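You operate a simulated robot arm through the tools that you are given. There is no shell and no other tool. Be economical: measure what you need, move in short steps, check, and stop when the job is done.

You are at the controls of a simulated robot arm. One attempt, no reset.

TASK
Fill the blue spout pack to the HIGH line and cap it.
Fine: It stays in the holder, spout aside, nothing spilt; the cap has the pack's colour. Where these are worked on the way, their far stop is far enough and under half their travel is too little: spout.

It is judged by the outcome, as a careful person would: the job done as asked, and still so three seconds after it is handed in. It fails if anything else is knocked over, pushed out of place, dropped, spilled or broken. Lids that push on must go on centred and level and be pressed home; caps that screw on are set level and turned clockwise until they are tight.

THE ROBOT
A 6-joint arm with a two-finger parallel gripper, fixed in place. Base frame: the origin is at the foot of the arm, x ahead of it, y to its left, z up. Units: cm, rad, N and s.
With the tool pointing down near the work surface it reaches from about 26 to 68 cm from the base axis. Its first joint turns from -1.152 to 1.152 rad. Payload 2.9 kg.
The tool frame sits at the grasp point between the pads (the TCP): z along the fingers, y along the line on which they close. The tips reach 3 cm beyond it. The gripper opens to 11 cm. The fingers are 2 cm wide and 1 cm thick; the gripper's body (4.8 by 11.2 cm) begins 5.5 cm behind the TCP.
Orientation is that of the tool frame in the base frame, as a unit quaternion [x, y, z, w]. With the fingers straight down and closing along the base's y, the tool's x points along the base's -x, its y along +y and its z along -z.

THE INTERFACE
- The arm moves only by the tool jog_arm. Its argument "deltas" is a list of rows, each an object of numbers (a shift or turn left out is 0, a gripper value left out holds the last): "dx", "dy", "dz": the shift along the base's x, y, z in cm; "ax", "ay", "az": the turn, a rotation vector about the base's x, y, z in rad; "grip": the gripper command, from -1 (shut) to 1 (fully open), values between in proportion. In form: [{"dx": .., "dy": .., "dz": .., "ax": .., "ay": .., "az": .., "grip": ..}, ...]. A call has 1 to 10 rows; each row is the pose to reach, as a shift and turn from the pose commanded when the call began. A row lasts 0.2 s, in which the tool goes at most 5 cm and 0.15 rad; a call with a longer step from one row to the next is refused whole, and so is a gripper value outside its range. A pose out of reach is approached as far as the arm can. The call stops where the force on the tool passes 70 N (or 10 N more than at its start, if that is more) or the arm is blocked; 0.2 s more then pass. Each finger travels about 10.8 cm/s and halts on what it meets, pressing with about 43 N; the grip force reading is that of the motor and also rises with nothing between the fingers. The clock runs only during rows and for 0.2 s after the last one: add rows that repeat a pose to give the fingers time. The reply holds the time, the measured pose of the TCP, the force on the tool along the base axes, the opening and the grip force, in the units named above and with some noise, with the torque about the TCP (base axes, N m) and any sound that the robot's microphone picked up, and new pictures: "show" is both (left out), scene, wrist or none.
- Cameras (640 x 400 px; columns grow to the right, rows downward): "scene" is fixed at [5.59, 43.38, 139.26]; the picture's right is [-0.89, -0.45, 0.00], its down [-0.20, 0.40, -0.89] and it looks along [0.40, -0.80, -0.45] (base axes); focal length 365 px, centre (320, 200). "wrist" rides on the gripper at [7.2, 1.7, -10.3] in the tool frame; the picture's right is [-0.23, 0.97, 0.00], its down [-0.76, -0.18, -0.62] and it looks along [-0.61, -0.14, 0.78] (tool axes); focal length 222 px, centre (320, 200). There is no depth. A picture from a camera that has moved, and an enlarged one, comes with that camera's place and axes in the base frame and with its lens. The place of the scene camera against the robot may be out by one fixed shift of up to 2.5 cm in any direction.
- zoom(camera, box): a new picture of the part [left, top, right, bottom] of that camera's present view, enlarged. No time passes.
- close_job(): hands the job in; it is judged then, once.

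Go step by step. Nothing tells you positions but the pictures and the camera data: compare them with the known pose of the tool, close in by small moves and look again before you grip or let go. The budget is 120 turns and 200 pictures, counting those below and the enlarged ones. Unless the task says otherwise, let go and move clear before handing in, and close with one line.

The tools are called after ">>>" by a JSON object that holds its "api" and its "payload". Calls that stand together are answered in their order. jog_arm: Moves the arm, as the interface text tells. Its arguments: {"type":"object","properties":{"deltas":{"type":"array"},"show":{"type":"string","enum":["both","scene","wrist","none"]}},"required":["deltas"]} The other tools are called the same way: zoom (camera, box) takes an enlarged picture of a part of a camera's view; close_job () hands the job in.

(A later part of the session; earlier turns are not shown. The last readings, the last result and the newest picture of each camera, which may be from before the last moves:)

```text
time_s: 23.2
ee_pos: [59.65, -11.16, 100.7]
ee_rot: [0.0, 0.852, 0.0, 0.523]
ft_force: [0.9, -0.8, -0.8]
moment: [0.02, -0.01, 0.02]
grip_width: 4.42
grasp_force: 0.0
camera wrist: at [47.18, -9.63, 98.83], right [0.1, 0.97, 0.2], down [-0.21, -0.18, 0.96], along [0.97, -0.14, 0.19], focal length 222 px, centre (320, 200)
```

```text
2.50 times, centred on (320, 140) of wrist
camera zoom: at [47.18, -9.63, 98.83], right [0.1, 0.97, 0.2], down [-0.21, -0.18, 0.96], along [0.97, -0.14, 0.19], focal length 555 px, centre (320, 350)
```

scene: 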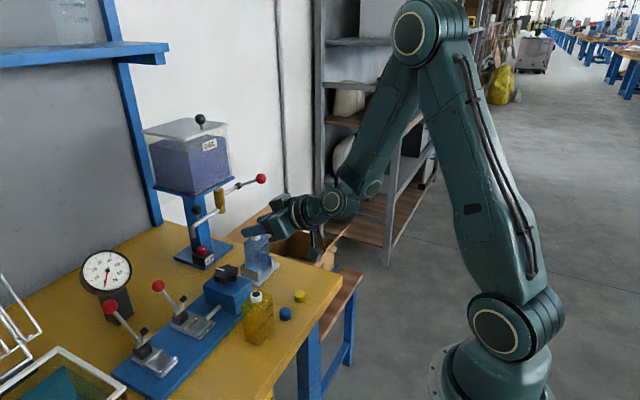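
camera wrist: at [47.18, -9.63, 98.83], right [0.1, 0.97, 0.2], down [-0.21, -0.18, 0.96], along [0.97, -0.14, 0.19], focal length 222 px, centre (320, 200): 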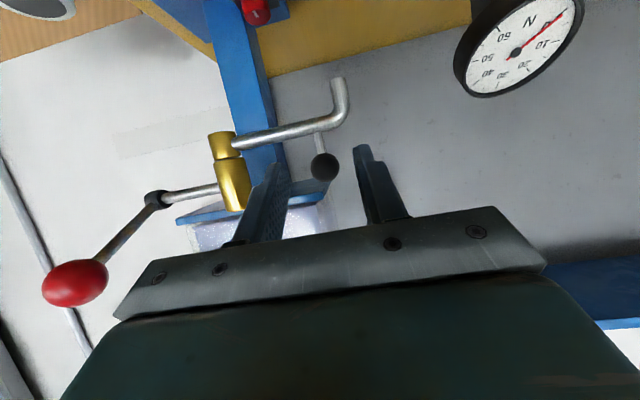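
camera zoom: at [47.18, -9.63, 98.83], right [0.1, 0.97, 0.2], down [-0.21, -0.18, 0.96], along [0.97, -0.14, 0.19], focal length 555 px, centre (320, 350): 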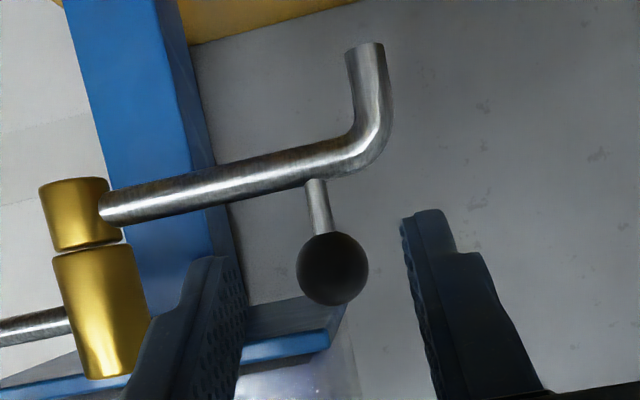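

The knob has a diameter of about 2.3 and is centred. I'll move in and close.

>>> {"api": "jog_arm", "payload": {"deltas": [{"dx": 2.5, "dz": -0.4}, {"dx": 5.0, "dz": -0.5}, {"dx": 5.0, "dz": -0.5, "grip": -0.5}, {"dx": 5.0, "dz": -0.5, "grip": -0.75}, {"dx": 5.0, "dz": -0.5, "grip": -0.9}, {"dx": 5.0, "dz": -0.5, "grip": -0.9}], "show": "wrist"}}

>>> {"api": "zoom", "payload": {"camera": "wrist", "box": [220, 60, 420, 220]}}

```text
time_s: 24.6
ee_pos: [64.49, -11.22, 100.07]
ee_rot: [0.0, 0.852, 0.001, 0.523]
ft_force: [2.6, 8.5, -2.9]
moment: [0.0, 0.05, 0.18]
grip_width: 2.3
grasp_force: 44.8
camera wrist: at [52.15, -9.66, 98.23], right [0.1, 0.97, 0.2], down [-0.21, -0.18, 0.96], along [0.97, -0.14, 0.19], focal length 222 px, centre (320, 200)
```

wrist: 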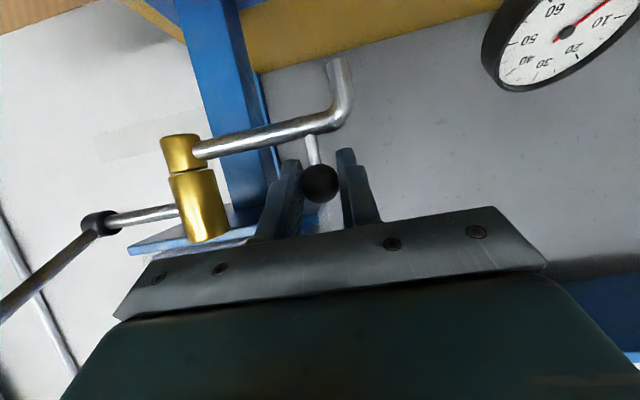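

```text
2.50 times, centred on (320, 140) of wrist
camera zoom: at [52.15, -9.66, 98.23], right [0.1, 0.97, 0.2], down [-0.21, -0.18, 0.96], along [0.97, -0.14, 0.19], focal length 555 px, centre (320, 350)
```

zoom: 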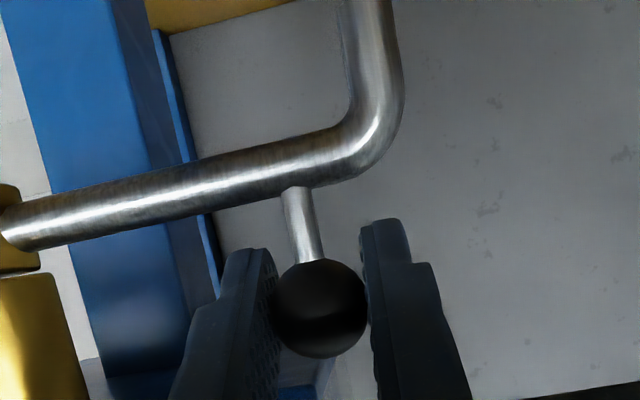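

I have the knob gripped. I'll swing the spout along its arc (radius about 7.75), first 30°.

>>> {"api": "jog_arm", "payload": {"deltas": [{"dx": -0.68, "dy": -0.03}, {"dx": -1.35, "dy": -0.12}, {"dx": -2.0, "dy": -0.26}, {"dx": -2.65, "dy": -0.47}, {"dx": -3.28, "dy": -0.73}, {"dx": -3.88, "dy": -1.04}], "show": "wrist"}}

```text
time_s: 26.0
ee_pos: [60.63, -12.05, 100.06]
ee_rot: [-0.002, 0.853, 0.003, 0.522]
ft_force: [-5.4, 22.2, -6.7]
moment: [0.04, 0.2, 0.65]
grip_width: 2.29
grasp_force: 45.5
camera wrist: at [48.22, -10.5, 98.26], right [0.1, 0.97, 0.21], down [-0.21, -0.18, 0.96], along [0.97, -0.14, 0.18], focal length 222 px, centre (320, 200)
```

wrist: 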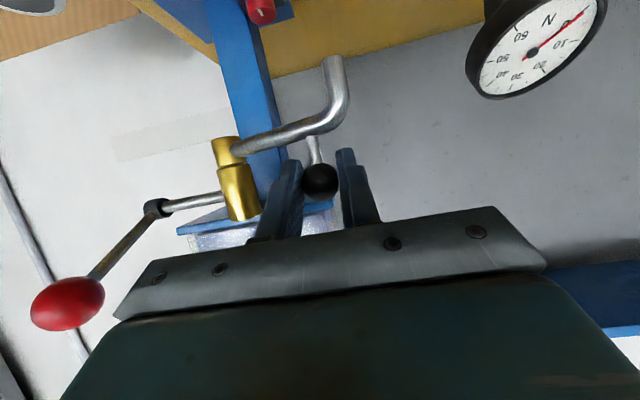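

It swings, with a slight inward radial preload. I'll correct the radius and continue.

>>> {"api": "jog_arm", "payload": {"deltas": [{"dx": -0.12, "dy": 0.22}, {"dx": -0.7, "dy": -0.15}, {"dx": -1.26, "dy": -0.58}, {"dx": -1.77, "dy": -1.05}, {"dx": -2.25, "dy": -1.57}, {"dx": -2.67, "dy": -2.12}, {"dx": -3.05, "dy": -2.71}], "show": "wrist"}}

```text
time_s: 27.6
ee_pos: [57.7, -15.04, 100.1]
ee_rot: [0.001, 0.854, -0.001, 0.521]
ft_force: [-12.0, 12.8, -7.0]
moment: [0.08, 0.1, 0.39]
grip_width: 2.31
grasp_force: 44.7
camera wrist: at [45.17, -13.43, 98.29], right [0.11, 0.97, 0.2], down [-0.21, -0.18, 0.96], along [0.97, -0.14, 0.18], focal length 222 px, centre (320, 200)
```

wrist: 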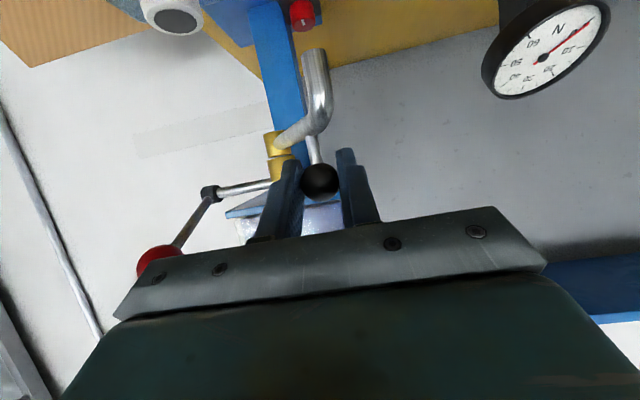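

>>> {"api": "jog_arm", "payload": {"deltas": [{"dx": -0.17, "dy": 0.1}, {"dx": -0.5, "dy": -0.53}, {"dx": -0.77, "dy": -1.2}, {"dx": -0.99, "dy": -1.88}, {"dx": -1.14, "dy": -2.58}, {"dx": -1.24, "dy": -3.28}], "show": "wrist"}}

>>> {"api": "zoom", "payload": {"camera": "scene", "box": [180, 160, 290, 280]}}

```text
time_s: 29.0
ee_pos: [56.36, -18.4, 100.17]
ee_rot: [0.0, 0.853, 0.0, 0.523]
ft_force: [-2.2, 3.6, -12.4]
moment: [0.02, 0.06, 0.41]
grip_width: 2.3
grasp_force: 45.0
camera wrist: at [43.96, -16.74, 98.39], right [0.1, 0.97, 0.2], down [-0.21, -0.18, 0.96], along [0.97, -0.14, 0.19], focal length 222 px, centre (320, 200)
```

wrist: 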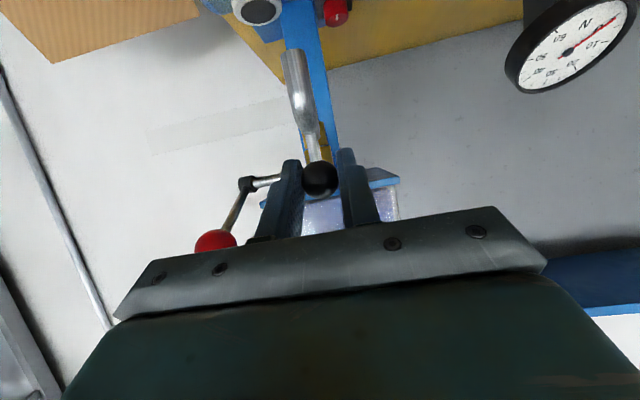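

```text
3.33 times, centred on (235, 220) of scene
camera zoom: at [5.61, 43.39, 139.26], right [-0.89, -0.45, 0.0], down [-0.2, 0.4, -0.89], along [0.4, -0.8, -0.45], focal length 1217 px, centre (603, 133)
```

zoom: 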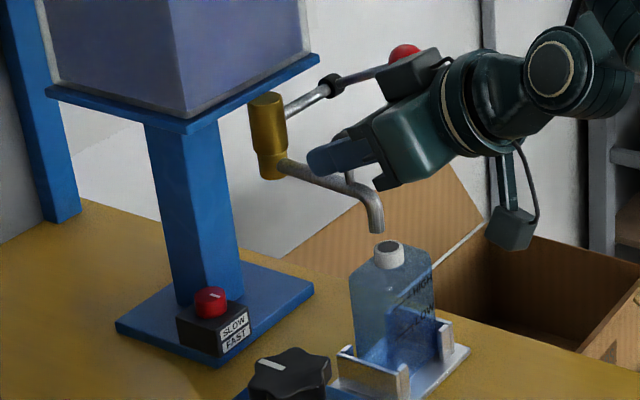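

It's nearly over the mouth. I'll continue until the stop shows up in force.

>>> {"api": "jog_arm", "payload": {"deltas": [{"dx": 0, "dy": -0.35}, {"dx": 0, "dy": -0.7}, {"dx": 0.02, "dy": -1.05}, {"dx": 0.05, "dy": -1.3}], "show": "wrist"}}

>>> {"api": "zoom", "payload": {"camera": "scene", "box": [210, 170, 290, 270]}}

>>> {"api": "zoom", "payload": {"camera": "wrist", "box": [200, 0, 400, 200]}}

```text
time_s: 30.0
ee_pos: [56.33, -19.03, 100.28]
ee_rot: [-0.002, 0.853, 0.005, 0.522]
ft_force: [-16.6, 31.2, 2.1]
moment: [0.07, 0.12, 0.4]
grip_width: 2.29
grasp_force: 45.0
camera wrist: at [44.0, -17.61, 98.41], right [0.09, 0.97, 0.21], down [-0.21, -0.19, 0.96], along [0.97, -0.13, 0.18], focal length 222 px, centre (320, 200)
```

wrist: 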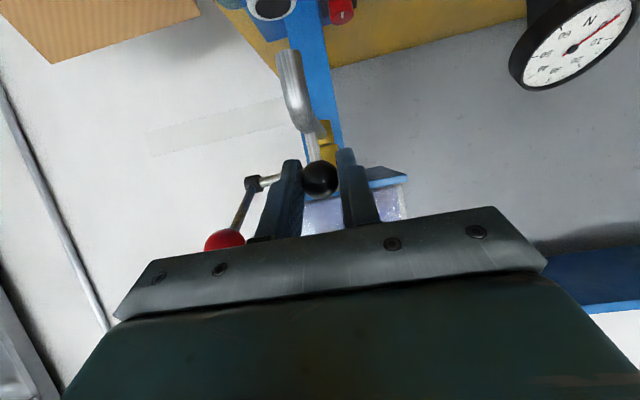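

```text
4.00 times, centred on (250, 220) of scene
camera zoom: at [5.54, 43.48, 139.23], right [-0.89, -0.45, 0.0], down [-0.2, 0.4, -0.89], along [0.4, -0.8, -0.45], focal length 1460 px, centre (600, 120)
```

zoom: 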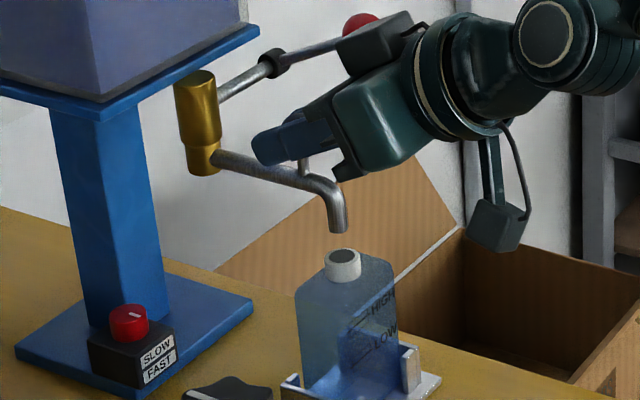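

```text
2.00 times, centred on (300, 100) of wrist
camera zoom: at [44.0, -17.61, 98.41], right [0.09, 0.97, 0.21], down [-0.21, -0.19, 0.96], along [0.97, -0.13, 0.18], focal length 444 px, centre (360, 400)
```

zoom: 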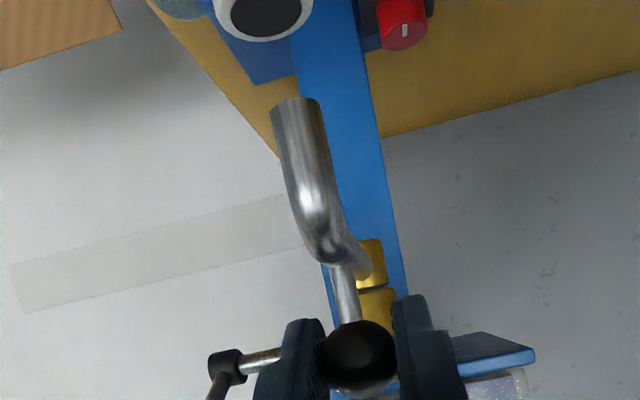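

The spout is at its far stop over the mouth, and the pack looks about 0.3 cm too far toward -y. I'll release the knob and back off to look at the alignment.

>>> {"api": "jog_arm", "payload": {"deltas": [{"dy": 0.6}, {"dy": 0.6, "grip": -0.5}, {"dy": 0.6, "grip": -0.4}, {"dx": -2.7, "dy": 0.6, "dz": 1.3}, {"dx": -6, "dy": 0.6, "dz": 2}, {"dx": -9, "dy": 0.6, "dz": 0}, {"dx": -11, "dy": 0.6, "dz": -2}], "show": "wrist"}}

>>> {"api": "zoom", "payload": {"camera": "wrist", "box": [220, 0, 420, 200]}}

>>> {"api": "zoom", "payload": {"camera": "scene", "box": [210, 170, 290, 270]}}

```text
time_s: 31.6
ee_pos: [45.52, -18.89, 98.15]
ee_rot: [0.0, 0.853, -0.001, 0.522]
ft_force: [0.1, -0.4, -0.2]
moment: [0.0, -0.05, 0.04]
grip_width: 3.32
grasp_force: 0.0
camera wrist: at [33.09, -17.3, 96.39], right [0.1, 0.97, 0.2], down [-0.21, -0.18, 0.96], along [0.97, -0.14, 0.19], focal length 222 px, centre (320, 200)
```

wrist: 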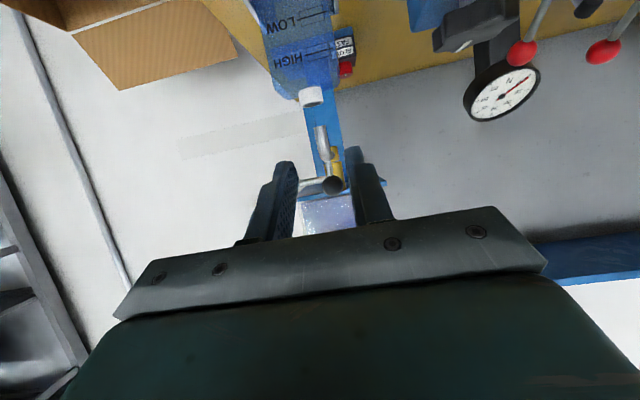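

```text
2.00 times, centred on (320, 100) of wrist
camera zoom: at [33.09, -17.3, 96.39], right [0.1, 0.97, 0.2], down [-0.21, -0.18, 0.96], along [0.97, -0.14, 0.19], focal length 444 px, centre (320, 400)
```

zoom: 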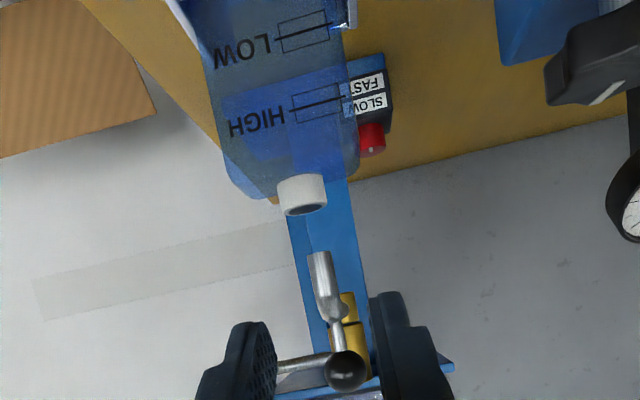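

```text
4.00 times, centred on (250, 220) of scene
camera zoom: at [5.59, 43.38, 139.26], right [-0.89, -0.45, 0.0], down [-0.2, 0.4, -0.89], along [0.4, -0.8, -0.45], focal length 1460 px, centre (600, 120)
```

zoom: 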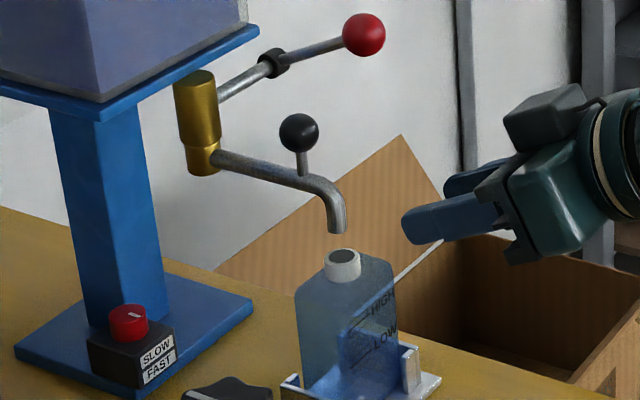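

The alignment is about 0.3 cm off in y. I'll center the pack by closing the tilted fingers around its sides at the outlet's y, starting by lowering in front of the pack with the fingers opened.

>>> {"api": "jog_arm", "payload": {"deltas": [{"dy": -0.2, "dz": -3, "grip": 0.6}, {"dy": -0.2, "dz": -6.5, "grip": 0.6}, {"dy": -0.2, "dz": -10, "grip": 0.6}, {"dy": -0.2, "dz": -10, "grip": 0.6}], "show": "wrist"}}

```text
time_s: 32.6
ee_pos: [45.49, -18.98, 87.95]
ee_rot: [0.0, 0.852, 0.0, 0.523]
ft_force: [0.5, 0.8, -0.8]
moment: [-0.01, -0.01, -0.01]
grip_width: 8.78
grasp_force: 0.1
camera wrist: at [33.08, -17.39, 86.16], right [0.1, 0.97, 0.2], down [-0.21, -0.18, 0.96], along [0.97, -0.14, 0.19], focal length 222 px, centre (320, 200)
```

wrist: 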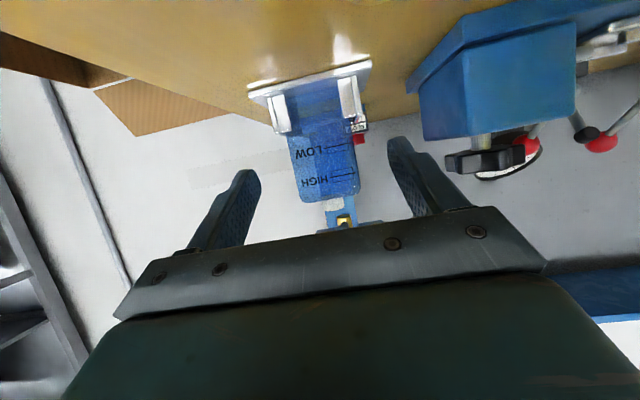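

>>> {"api": "jog_arm", "payload": {"deltas": [{"dx": 3, "dy": -0.1}, {"dx": 6, "dy": -0.1}, {"dx": 8.7, "dy": -0.1}, {"dx": 8.7, "dy": -0.1, "grip": 0.3}, {"dx": 8.7, "dy": -0.1, "grip": 0.15}, {"dx": 8.7, "dy": -0.1, "grip": 0.05}, {"dx": 8.7, "dy": -0.1, "grip": 0.0}, {"dx": 8.7, "dy": -0.1, "grip": 0.0}], "show": "wrist"}}

>>> {"api": "zoom", "payload": {"camera": "scene", "box": [210, 170, 290, 270]}}

```text
time_s: 34.4
ee_pos: [54.26, -19.24, 88.18]
ee_rot: [0.0, 0.853, 0.0, 0.522]
ft_force: [-0.7, -0.6, 0.9]
moment: [0.0, -0.03, 0.03]
grip_width: 5.93
grasp_force: 43.1
camera wrist: at [41.88, -17.66, 86.39], right [0.1, 0.97, 0.2], down [-0.21, -0.18, 0.96], along [0.97, -0.14, 0.19], focal length 222 px, centre (320, 200)
```

wrist: 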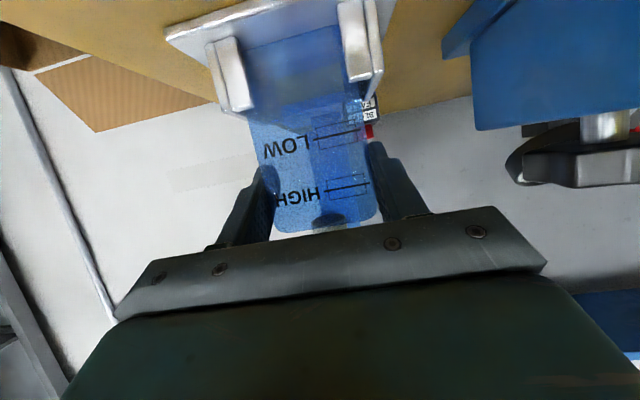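

```text
4.00 times, centred on (250, 220) of scene
camera zoom: at [5.59, 43.38, 139.26], right [-0.89, -0.45, 0.0], down [-0.2, 0.4, -0.89], along [0.4, -0.8, -0.45], focal length 1460 px, centre (600, 120)
```

zoom: 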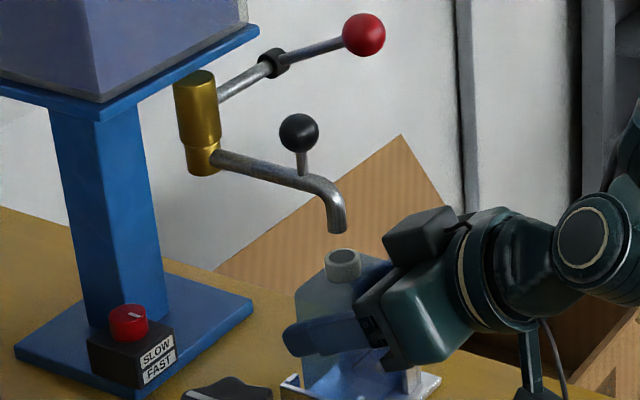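

The pack is centred at y≈-19.2. I'll release and back off, then look for the next step at the valve handle.

>>> {"api": "jog_arm", "payload": {"deltas": [{"grip": 0.2}, {"grip": 0.5}, {"dx": -4, "grip": 0.5}, {"dx": -8, "grip": 0.5}, {"dx": -10, "dz": 5, "grip": 0.5}, {"dx": -10, "dz": 10, "grip": 0.5}], "show": "wrist"}}

>>> {"api": "zoom", "payload": {"camera": "wrist", "box": [220, 0, 420, 200]}}

>>> {"api": "zoom", "payload": {"camera": "scene", "box": [210, 170, 290, 270]}}

```text
refused: row 5 steps farther than a row can; nothing moved
```

```text
2.00 times, centred on (320, 100) of wrist
camera zoom: at [41.88, -17.66, 86.39], right [0.1, 0.97, 0.2], down [-0.21, -0.18, 0.96], along [0.97, -0.14, 0.19], focal length 444 px, centre (320, 400)
```

zoom: 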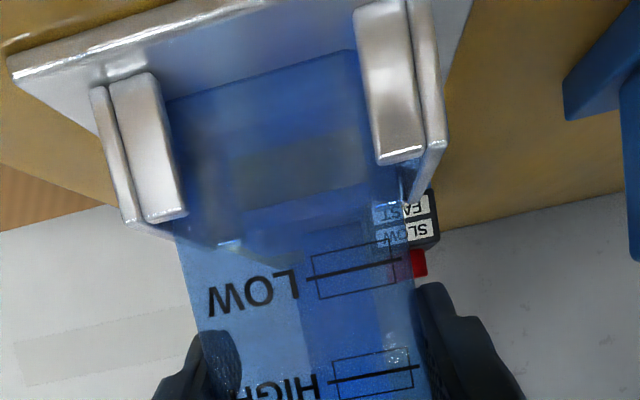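

```text
4.00 times, centred on (250, 220) of scene
camera zoom: at [5.59, 43.38, 139.26], right [-0.89, -0.45, 0.0], down [-0.2, 0.4, -0.89], along [0.4, -0.8, -0.45], focal length 1460 px, centre (600, 120)
```

zoom: 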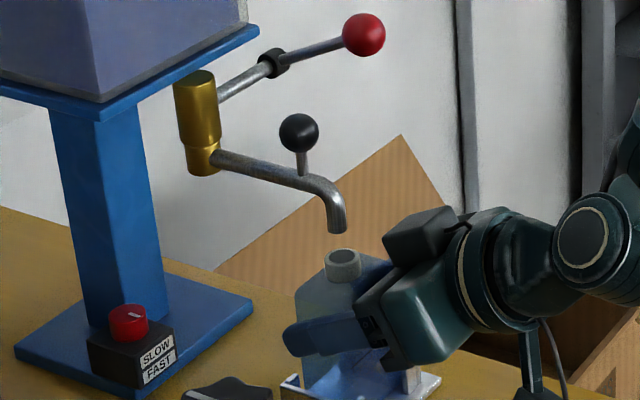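

>>> {"api": "jog_arm", "payload": {"deltas": [{"grip": 0.2}, {"grip": 0.5}, {"dx": -4, "grip": 0.5}, {"dx": -8, "grip": 0.5}, {"dx": -10, "dz": 3.5, "grip": 0.5}, {"dx": -10, "dz": 8, "grip": 0.5}, {"dx": -10, "dz": 10, "grip": 0.5}], "show": "wrist"}}

>>> {"api": "zoom", "payload": {"camera": "wrist", "box": [220, 0, 420, 200]}}

>>> {"api": "zoom", "payload": {"camera": "scene", "box": [210, 170, 290, 270]}}

```text
time_s: 36.0
ee_pos: [44.1, -19.14, 98.22]
ee_rot: [0.001, 0.852, 0.0, 0.523]
ft_force: [0.4, -0.7, -1.2]
moment: [0.0, -0.03, 0.0]
grip_width: 8.26
grasp_force: 0.0
camera wrist: at [31.82, -17.6, 96.41], right [0.1, 0.97, 0.2], down [-0.21, -0.18, 0.96], along [0.97, -0.14, 0.19], focal length 222 px, centre (320, 200)
```

wrist: 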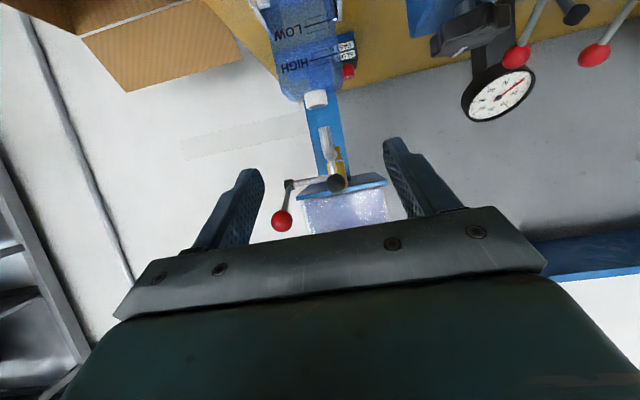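

```text
2.00 times, centred on (320, 100) of wrist
camera zoom: at [31.82, -17.6, 96.41], right [0.1, 0.97, 0.2], down [-0.21, -0.18, 0.96], along [0.97, -0.14, 0.19], focal length 444 px, centre (320, 400)
```

zoom: 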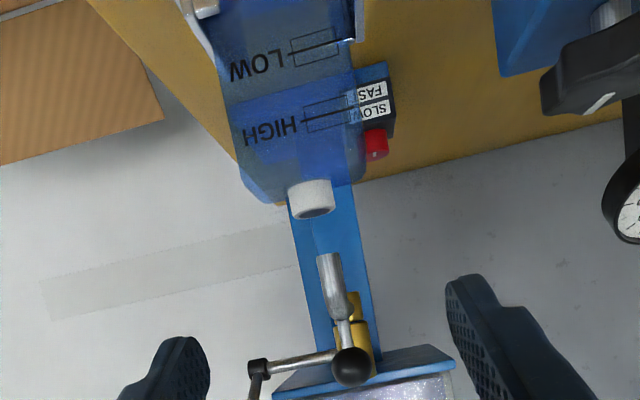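

```text
4.00 times, centred on (250, 220) of scene
camera zoom: at [5.59, 43.38, 139.26], right [-0.89, -0.45, 0.0], down [-0.2, 0.4, -0.89], along [0.4, -0.8, -0.45], focal length 1460 px, centre (600, 120)
```

zoom: 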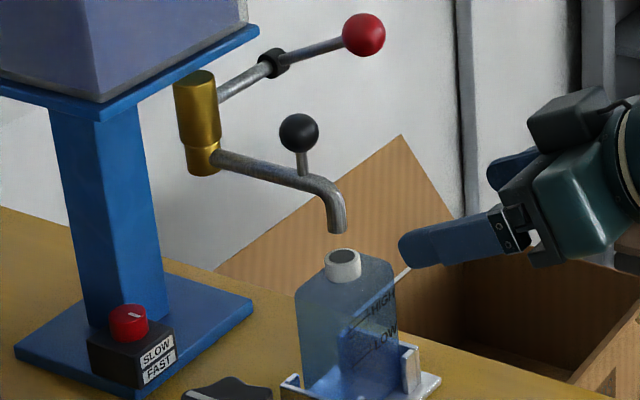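

Alignment is good. I'll approach the valve handle ball along the handle's own line and look.

>>> {"api": "jog_arm", "payload": {"deltas": [{"dx": 2, "dy": -3, "dz": 3, "grip": 0}, {"dx": 4, "dy": -6, "dz": 6, "grip": 0}, {"dx": 5, "dy": -7.6, "dz": 8.5, "grip": 0}], "show": "wrist"}}

>>> {"api": "zoom", "payload": {"camera": "wrist", "box": [220, 20, 420, 220]}}

```text
time_s: 36.8
ee_pos: [49.22, -26.98, 106.74]
ee_rot: [0.0, 0.852, 0.0, 0.523]
ft_force: [0.0, -0.6, -0.3]
moment: [-0.01, 0.01, -0.01]
grip_width: 5.5
grasp_force: 0.2
camera wrist: at [36.8, -25.33, 104.96], right [0.1, 0.97, 0.2], down [-0.21, -0.18, 0.96], along [0.97, -0.14, 0.19], focal length 222 px, centre (320, 200)
```

wrist: 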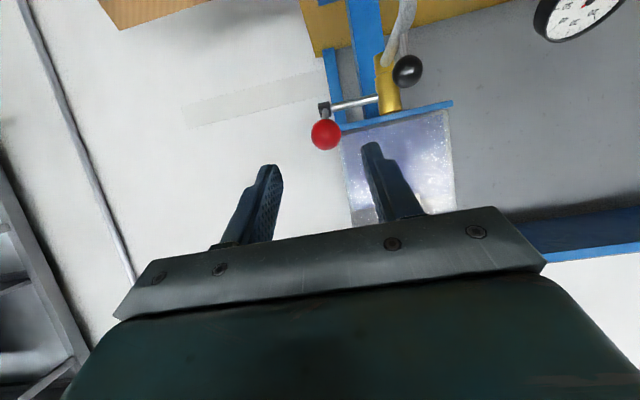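

```text
2.00 times, centred on (320, 120) of wrist
camera zoom: at [36.8, -25.33, 104.96], right [0.1, 0.97, 0.2], down [-0.21, -0.18, 0.96], along [0.97, -0.14, 0.19], focal length 444 px, centre (320, 360)
```

zoom: 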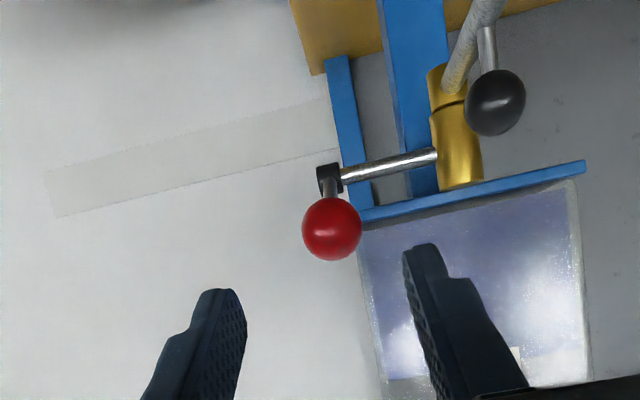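

The ball is at about (58.1,-26.6,103.1). I'll move in and grip it.

>>> {"api": "jog_arm", "payload": {"deltas": [{"dx": 3, "dy": 0.3, "dz": -1.2}, {"dx": 6, "dy": 0.3, "dz": -2.5}, {"dx": 8.5, "dy": 0.3, "dz": -3.5}, {"dx": 8.5, "dy": 0.3, "dz": -3.5, "grip": -0.3}, {"dx": 8.5, "dy": 0.3, "dz": -3.5, "grip": -0.6}, {"dx": 8.5, "dy": 0.3, "dz": -3.5, "grip": -0.8}, {"dx": 8.5, "dy": 0.3, "dz": -3.5, "grip": -0.8}], "show": "wrist"}}

>>> {"api": "zoom", "payload": {"camera": "scene", "box": [200, 150, 300, 275]}}

```text
time_s: 38.4
ee_pos: [57.28, -26.48, 103.05]
ee_rot: [-0.001, 0.853, 0.001, 0.522]
ft_force: [2.8, 7.6, 0.1]
moment: [0.01, -0.1, 0.0]
grip_width: 2.7
grasp_force: 44.5
camera wrist: at [45.1, -24.96, 101.29], right [0.1, 0.97, 0.2], down [-0.21, -0.18, 0.96], along [0.97, -0.14, 0.19], focal length 222 px, centre (320, 200)
```

wrist: 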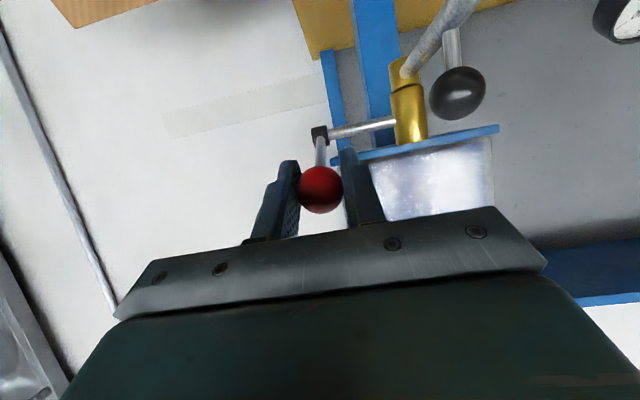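

```text
3.20 times, centred on (250, 212) of scene
camera zoom: at [5.6, 43.41, 139.25], right [-0.89, -0.45, 0.0], down [-0.2, 0.4, -0.89], along [0.4, -0.8, -0.45], focal length 1168 px, centre (544, 160)
```

zoom: 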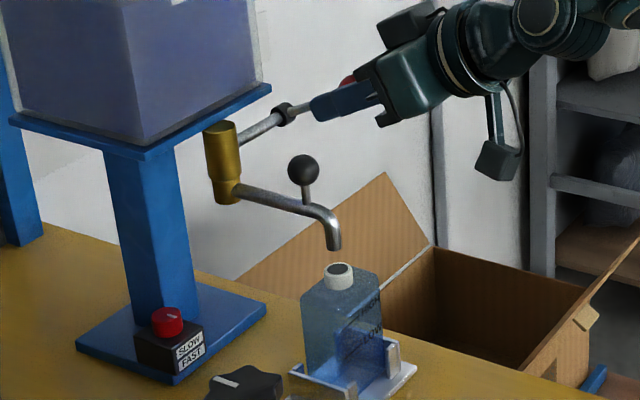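

The ball is gripped. I'll test pulling the handle down a few degrees.

>>> {"api": "jog_arm", "payload": {"deltas": [{"dx": -0.29, "dz": -0.73, "ay": -0.087}, {"dx": -0.51, "dz": -1.48, "ay": -0.175}], "show": "scene"}}

>>> {"api": "zoom", "payload": {"camera": "scene", "box": [200, 150, 300, 275]}}

```text
time_s: 39.0
ee_pos: [57.03, -26.57, 101.75]
ee_rot: [-0.001, 0.803, 0.001, 0.596]
ft_force: [-8.3, 11.5, 8.2]
moment: [0.02, -0.28, 0.1]
grip_width: 2.66
grasp_force: 44.6
```

scene: 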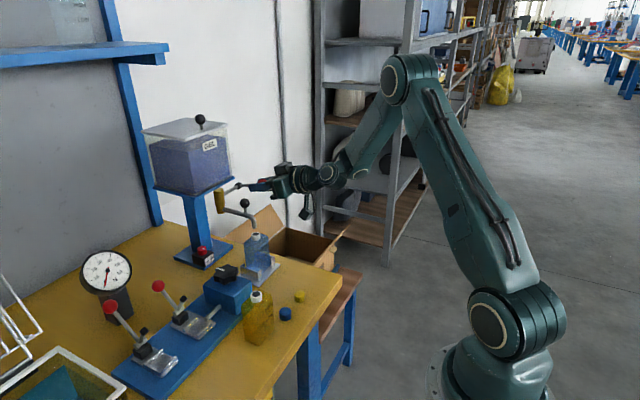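

```text
3.20 times, centred on (250, 212) of scene
camera zoom: at [5.55, 43.42, 139.25], right [-0.89, -0.45, 0.0], down [-0.2, 0.4, -0.89], along [0.4, -0.8, -0.45], focal length 1168 px, centre (544, 160)
```

zoom: 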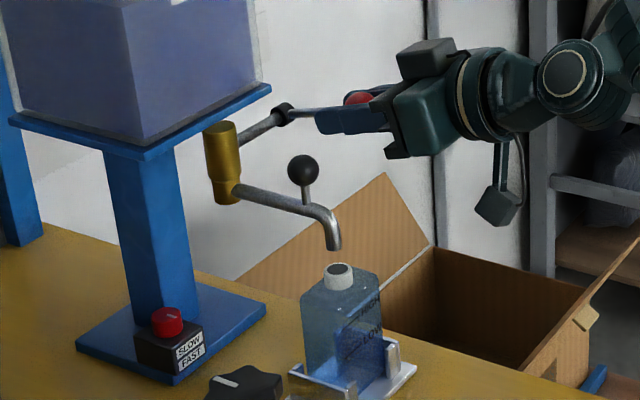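

The handle moves down freely and there's no flow yet. I'll go another 10°.

>>> {"api": "jog_arm", "payload": {"deltas": [{"dx": -0.18, "dz": -0.78, "ay": -0.087}, {"dx": -0.28, "dz": -1.55, "ay": -0.175}], "show": "none"}}

>>> {"api": "zoom", "payload": {"camera": "scene", "box": [200, 150, 300, 275]}}

```text
time_s: 39.6
ee_pos: [56.62, -26.52, 100.38]
ee_rot: [0.0, 0.747, 0.001, 0.665]
ft_force: [-17.0, 13.0, 13.2]
moment: [0.12, -0.84, 0.01]
grip_width: 2.68
grasp_force: 45.2
```

```text
3.20 times, centred on (250, 212) of scene
camera zoom: at [5.52, 43.43, 139.25], right [-0.89, -0.45, 0.0], down [-0.2, 0.4, -0.89], along [0.4, -0.8, -0.45], focal length 1168 px, centre (544, 160)
```

zoom: 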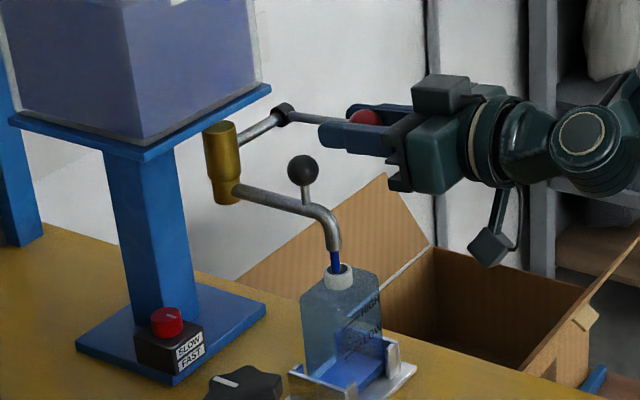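

Flow has started, straight into the mouth. I'll hold briefly and watch the level.

>>> {"api": "jog_arm", "payload": {"deltas": [{"dx": 0}], "show": "none"}}

>>> {"api": "zoom", "payload": {"camera": "scene", "box": [230, 205, 290, 280]}}

```text
time_s: 40.0
ee_pos: [56.73, -26.55, 100.29]
ee_rot: [0.0, 0.747, 0.0, 0.665]
ft_force: [-15.2, 12.0, 13.4]
moment: [-0.05, -0.84, -0.03]
grip_width: 2.69
grasp_force: 45.2
```

```text
5.33 times, centred on (260, 242) of scene
camera zoom: at [5.52, 43.43, 139.25], right [-0.89, -0.45, 0.0], down [-0.2, 0.4, -0.89], along [0.4, -0.8, -0.45], focal length 1946 px, centre (640, -27)
```

zoom: 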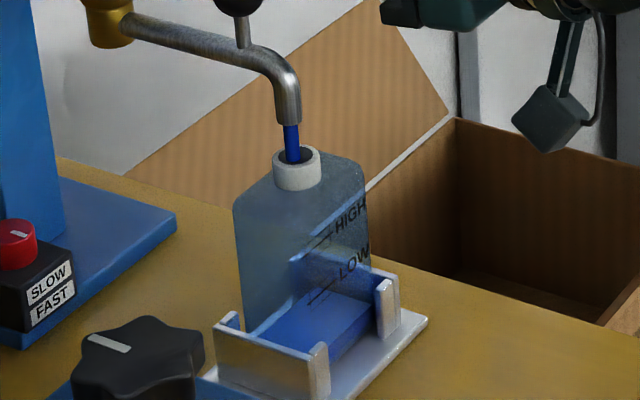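

>>> {"api": "jog_arm", "payload": {"deltas": [{"dx": 0}, {"dx": 0}], "show": "none"}}

>>> {"api": "zoom", "payload": {"camera": "scene", "box": [230, 205, 290, 280]}}

```text
time_s: 40.6
ee_pos: [56.69, -26.52, 100.12]
ee_rot: [0.0, 0.748, 0.001, 0.664]
ft_force: [-14.8, 9.3, 13.1]
moment: [0.0, -0.8, 0.0]
grip_width: 2.65
grasp_force: 44.6
```

```text
5.33 times, centred on (260, 242) of scene
camera zoom: at [5.52, 43.42, 139.25], right [-0.89, -0.45, 0.0], down [-0.2, 0.4, -0.89], along [0.4, -0.8, -0.45], focal length 1946 px, centre (640, -27)
```

zoom: 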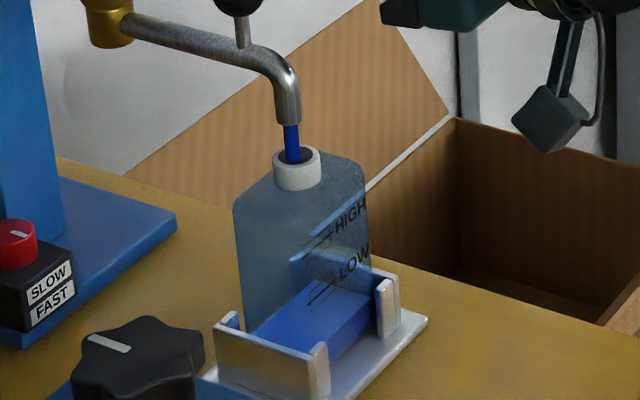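

The gel is rising slowly, about 0.6 cm/s. I'll hold for 2 s more.

>>> {"api": "jog_arm", "payload": {"deltas": [{"dx": 0}, {"dx": 0}, {"dx": 0}, {"dx": 0}, {"dx": 0}, {"dx": 0}, {"dx": 0}, {"dx": 0}, {"dx": 0}], "show": "none"}}

>>> {"api": "zoom", "payload": {"camera": "scene", "box": [230, 205, 290, 280]}}

```text
time_s: 42.6
ee_pos: [56.81, -26.55, 100.19]
ee_rot: [0.0, 0.748, 0.0, 0.663]
ft_force: [-12.1, 9.6, 10.2]
moment: [0.0, -0.56, 0.08]
grip_width: 2.68
grasp_force: 44.6
```

```text
5.33 times, centred on (260, 242) of scene
camera zoom: at [5.54, 43.42, 139.25], right [-0.89, -0.45, 0.0], down [-0.2, 0.4, -0.89], along [0.4, -0.8, -0.45], focal length 1946 px, centre (640, -27)
```

zoom: 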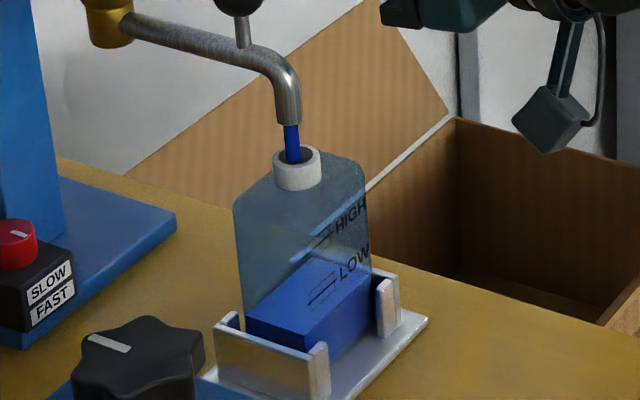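

>>> {"api": "zoom", "payload": {"camera": "scene", "box": [250, 225, 274, 275]}}

```text
8.00 times, centred on (262, 250) of scene
camera zoom: at [5.54, 43.42, 139.25], right [-0.89, -0.45, 0.0], down [-0.2, 0.4, -0.89], along [0.4, -0.8, -0.45], focal length 2920 px, centre (784, -200)
```

zoom: 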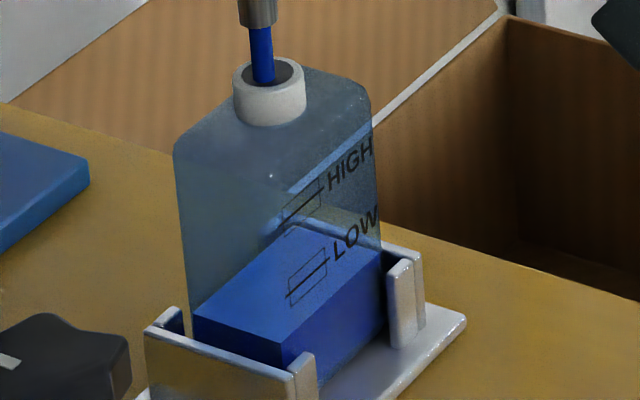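

>>> {"api": "jog_arm", "payload": {"deltas": [{"dx": 0}, {"dx": 0}, {"dx": 0}, {"dx": 0}, {"dx": 0}, {"dx": 0}, {"dx": 0}, {"dx": 0}, {"dx": 0}], "show": "none"}}

>>> {"api": "zoom", "payload": {"camera": "scene", "box": [250, 225, 274, 275]}}

```text
time_s: 44.6
ee_pos: [56.77, -26.54, 100.2]
ee_rot: [-0.001, 0.748, 0.001, 0.664]
ft_force: [-9.8, 11.6, 5.5]
moment: [0.01, -0.34, 0.03]
grip_width: 2.67
grasp_force: 45.3
```

```text
8.00 times, centred on (262, 250) of scene
camera zoom: at [5.55, 43.42, 139.25], right [-0.89, -0.45, 0.0], down [-0.2, 0.4, -0.89], along [0.4, -0.8, -0.45], focal length 2920 px, centre (784, -200)
```

zoom: 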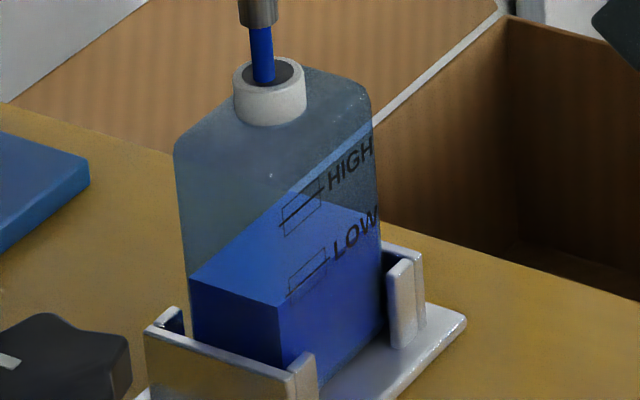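

It has just reached LOW, at a rate of about 20 px/s with 83 px left to HIGH. I'll hold for 2.2 s more.

>>> {"api": "jog_arm", "payload": {"deltas": [{"dx": 0}, {"dx": 0}, {"dx": 0}, {"dx": 0}, {"dx": 0}, {"dx": 0}, {"dx": 0}, {"dx": 0}, {"dx": 0}, {"dx": 0}], "show": "none"}}

>>> {"api": "zoom", "payload": {"camera": "scene", "box": [250, 225, 274, 275]}}

```text
time_s: 46.8
ee_pos: [56.77, -26.42, 100.15]
ee_rot: [0.0, 0.749, 0.0, 0.663]
ft_force: [-7.1, 13.3, 3.1]
moment: [-0.04, -0.03, 0.02]
grip_width: 2.65
grasp_force: 45.2
```

```text
8.00 times, centred on (262, 250) of scene
camera zoom: at [5.57, 43.42, 139.25], right [-0.89, -0.45, 0.0], down [-0.2, 0.4, -0.89], along [0.4, -0.8, -0.45], focal length 2920 px, centre (784, -200)
```

zoom: 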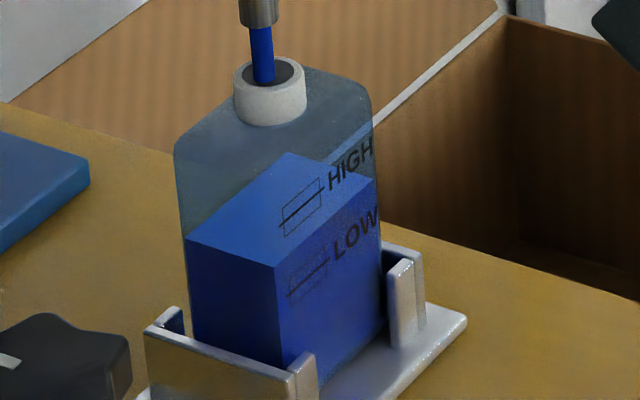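

About 40 px remain to HIGH. I'll hold for 1.4 s, then recheck.

>>> {"api": "jog_arm", "payload": {"deltas": [{"dx": 0}, {"dx": 0}, {"dx": 0}, {"dx": 0}, {"dx": 0}, {"dx": 0}], "show": "none"}}

>>> {"api": "zoom", "payload": {"camera": "scene", "box": [250, 225, 274, 275]}}

>>> {"api": "zoom", "payload": {"camera": "scene", "box": [252, 243, 264, 261]}}

```text
time_s: 48.2
ee_pos: [56.81, -26.44, 100.16]
ee_rot: [-0.001, 0.748, 0.001, 0.664]
ft_force: [-6.1, 13.1, 0.3]
moment: [-0.06, 0.09, 0.0]
grip_width: 2.67
grasp_force: 44.0
```

```text
8.00 times, centred on (262, 250) of scene
camera zoom: at [5.57, 43.42, 139.25], right [-0.89, -0.45, 0.0], down [-0.2, 0.4, -0.89], along [0.4, -0.8, -0.45], focal length 2920 px, centre (784, -200)
```

zoom: 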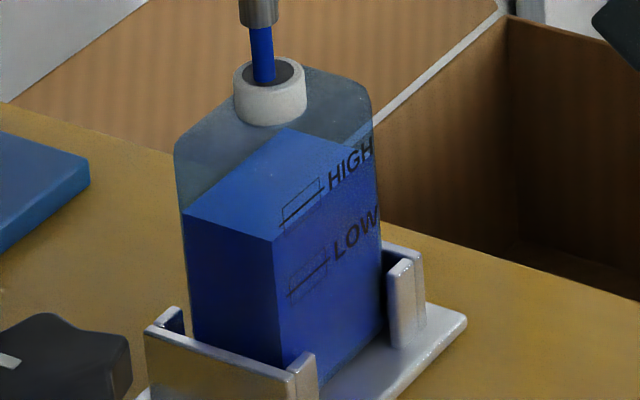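

```text
16.00 times, centred on (258, 252) of scene
camera zoom: at [5.57, 43.42, 139.25], right [-0.89, -0.45, 0.0], down [-0.2, 0.4, -0.89], along [0.4, -0.8, -0.45], focal length 5840 px, centre (1312, -632)
```

zoom: 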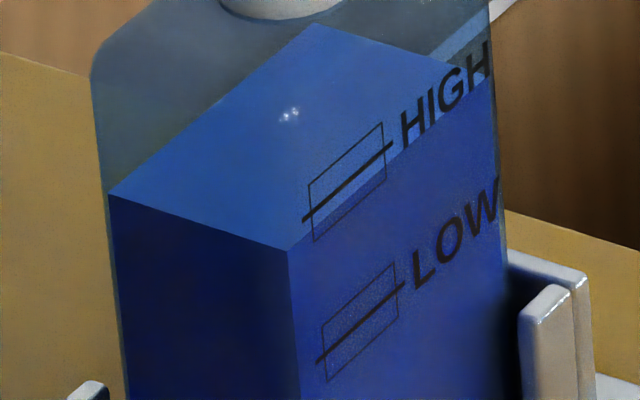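

The level is just under the HIGH line, at the lower part of its box. One more 0.2 s, then I'll close the valve by raising the handle to its start.

>>> {"api": "jog_arm", "payload": {"deltas": [{"dx": 0}, {"dx": 0.16, "dz": 1.16, "ay": 0.13}, {"dx": 0.44, "dz": 2.22, "ay": 0.25}, {"dx": 0.79, "dz": 3.03, "ay": 0.35}], "show": "none"}}

>>> {"api": "zoom", "payload": {"camera": "scene", "box": [252, 243, 264, 261]}}

>>> {"api": "zoom", "payload": {"camera": "scene", "box": [200, 150, 300, 275]}}

```text
time_s: 49.2
ee_pos: [57.34, -26.55, 103.0]
ee_rot: [0.0, 0.854, 0.002, 0.52]
ft_force: [-9.1, 13.9, -10.3]
moment: [-0.04, 1.19, 0.06]
grip_width: 2.67
grasp_force: 45.0
```

```text
16.00 times, centred on (258, 252) of scene
camera zoom: at [5.59, 43.41, 139.25], right [-0.89, -0.45, 0.0], down [-0.2, 0.4, -0.89], along [0.4, -0.8, -0.45], focal length 5840 px, centre (1312, -632)
```

zoom: 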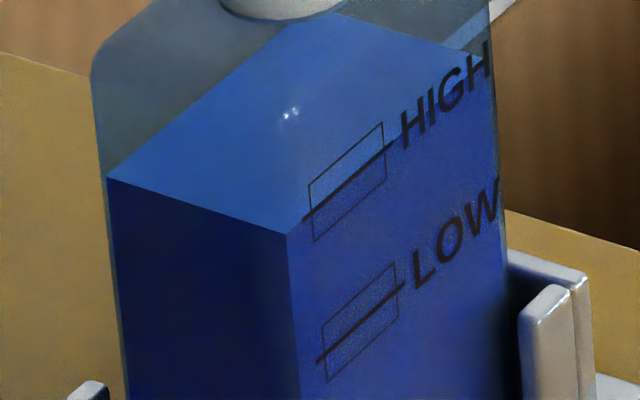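

```text
3.20 times, centred on (250, 212) of scene
camera zoom: at [5.59, 43.41, 139.25], right [-0.89, -0.45, 0.0], down [-0.2, 0.4, -0.89], along [0.4, -0.8, -0.45], focal length 1168 px, centre (544, 160)
```

zoom: 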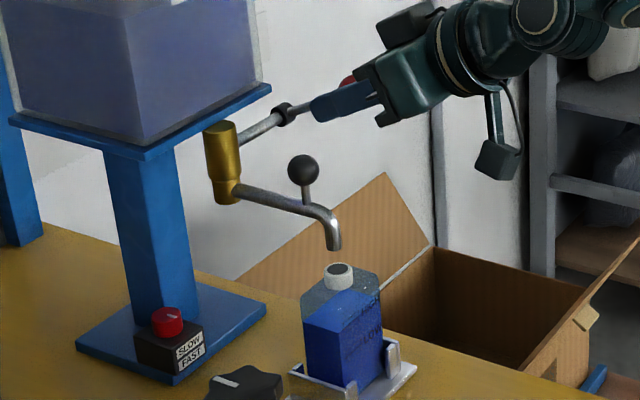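

The level is exactly on HIGH and the flow has stopped. I'll release the valve handle and go to the spout knob to swing it aside.

>>> {"api": "jog_arm", "payload": {"deltas": [{"dz": -0.1, "grip": -0.2}, {"dz": -0.1, "grip": 0.0}, {"dx": -3, "dz": 1.4}, {"dx": -7, "dz": 3.2}, {"dx": -9, "dy": 3, "dz": 1}, {"dx": -9, "dy": 7.5, "dz": -2, "grip": -0.2}], "show": "wrist"}}

>>> {"api": "zoom", "payload": {"camera": "wrist", "box": [220, 20, 420, 220]}}

>>> {"api": "zoom", "payload": {"camera": "scene", "box": [200, 150, 300, 275]}}

```text
refused: row 6 steps farther than a row can; nothing moved
```

```text
2.00 times, centred on (320, 120) of wrist
camera zoom: at [45.1, -24.94, 101.35], right [0.1, 0.97, 0.21], down [-0.2, -0.18, 0.96], along [0.97, -0.14, 0.18], focal length 444 px, centre (320, 360)
```

zoom: 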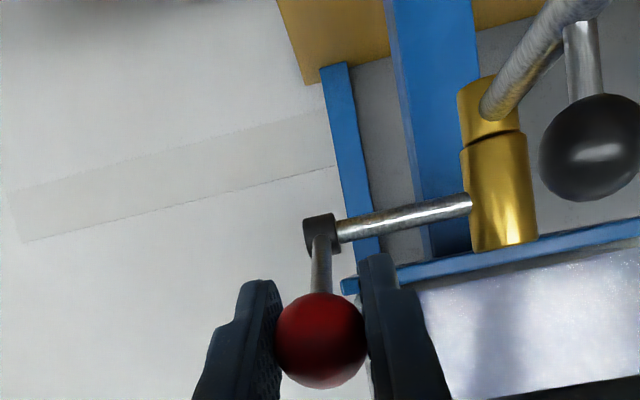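

```text
3.20 times, centred on (250, 212) of scene
camera zoom: at [5.59, 43.41, 139.25], right [-0.89, -0.45, 0.0], down [-0.2, 0.4, -0.89], along [0.4, -0.8, -0.45], focal length 1168 px, centre (544, 160)
```

zoom: 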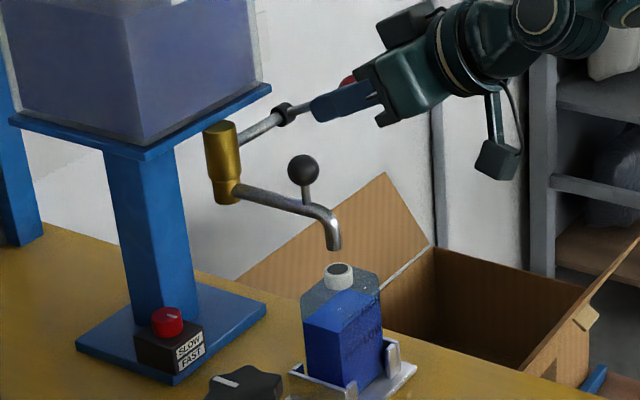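

One row step was too long, so I'm resending with shorter ones.

>>> {"api": "jog_arm", "payload": {"deltas": [{"dz": -0.1, "grip": -0.2}, {"dz": -0.1, "grip": 0.0}, {"dx": -3, "dz": 1.4}, {"dx": -7, "dz": 3.2}, {"dx": -9, "dy": 3, "dz": 1}, {"dx": -9, "dy": 6, "dz": -1, "grip": -0.2}, {"dx": -9, "dy": 7.5, "dz": -2.5, "grip": -0.2}], "show": "wrist"}}

>>> {"api": "zoom", "payload": {"camera": "wrist", "box": [220, 20, 420, 220]}}

>>> {"api": "zoom", "payload": {"camera": "scene", "box": [200, 150, 300, 275]}}

```text
time_s: 50.8
ee_pos: [48.45, -18.97, 100.6]
ee_rot: [-0.001, 0.853, 0.001, 0.522]
ft_force: [-0.3, 0.5, 0.2]
moment: [-0.01, -0.01, -0.02]
grip_width: 4.41
grasp_force: 0.1
camera wrist: at [36.15, -17.42, 98.86], right [0.1, 0.97, 0.2], down [-0.21, -0.18, 0.96], along [0.97, -0.14, 0.19], focal length 222 px, centre (320, 200)
```

wrist: 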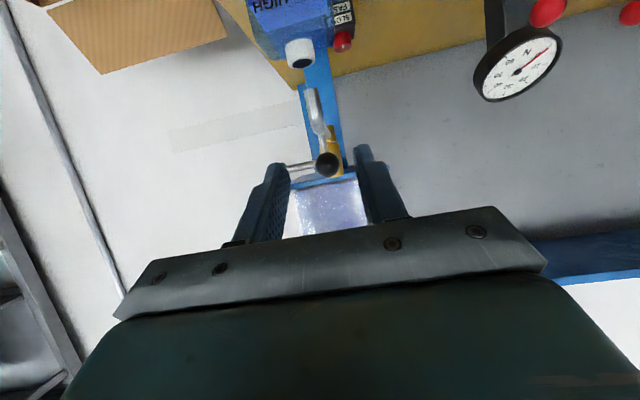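

```text
2.00 times, centred on (320, 120) of wrist
camera zoom: at [36.15, -17.42, 98.86], right [0.1, 0.97, 0.2], down [-0.21, -0.18, 0.96], along [0.97, -0.14, 0.19], focal length 444 px, centre (320, 360)
```

zoom: 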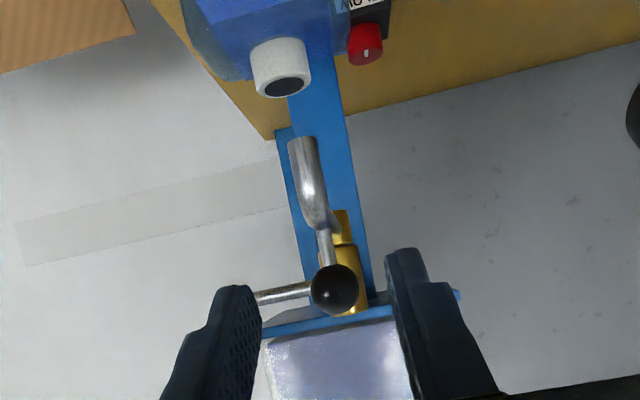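

```text
3.20 times, centred on (250, 212) of scene
camera zoom: at [5.59, 43.38, 139.26], right [-0.89, -0.45, 0.0], down [-0.2, 0.4, -0.89], along [0.4, -0.8, -0.45], focal length 1168 px, centre (544, 160)
```

zoom: 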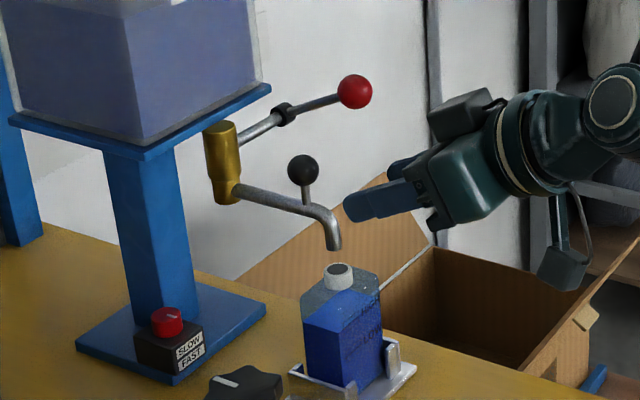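

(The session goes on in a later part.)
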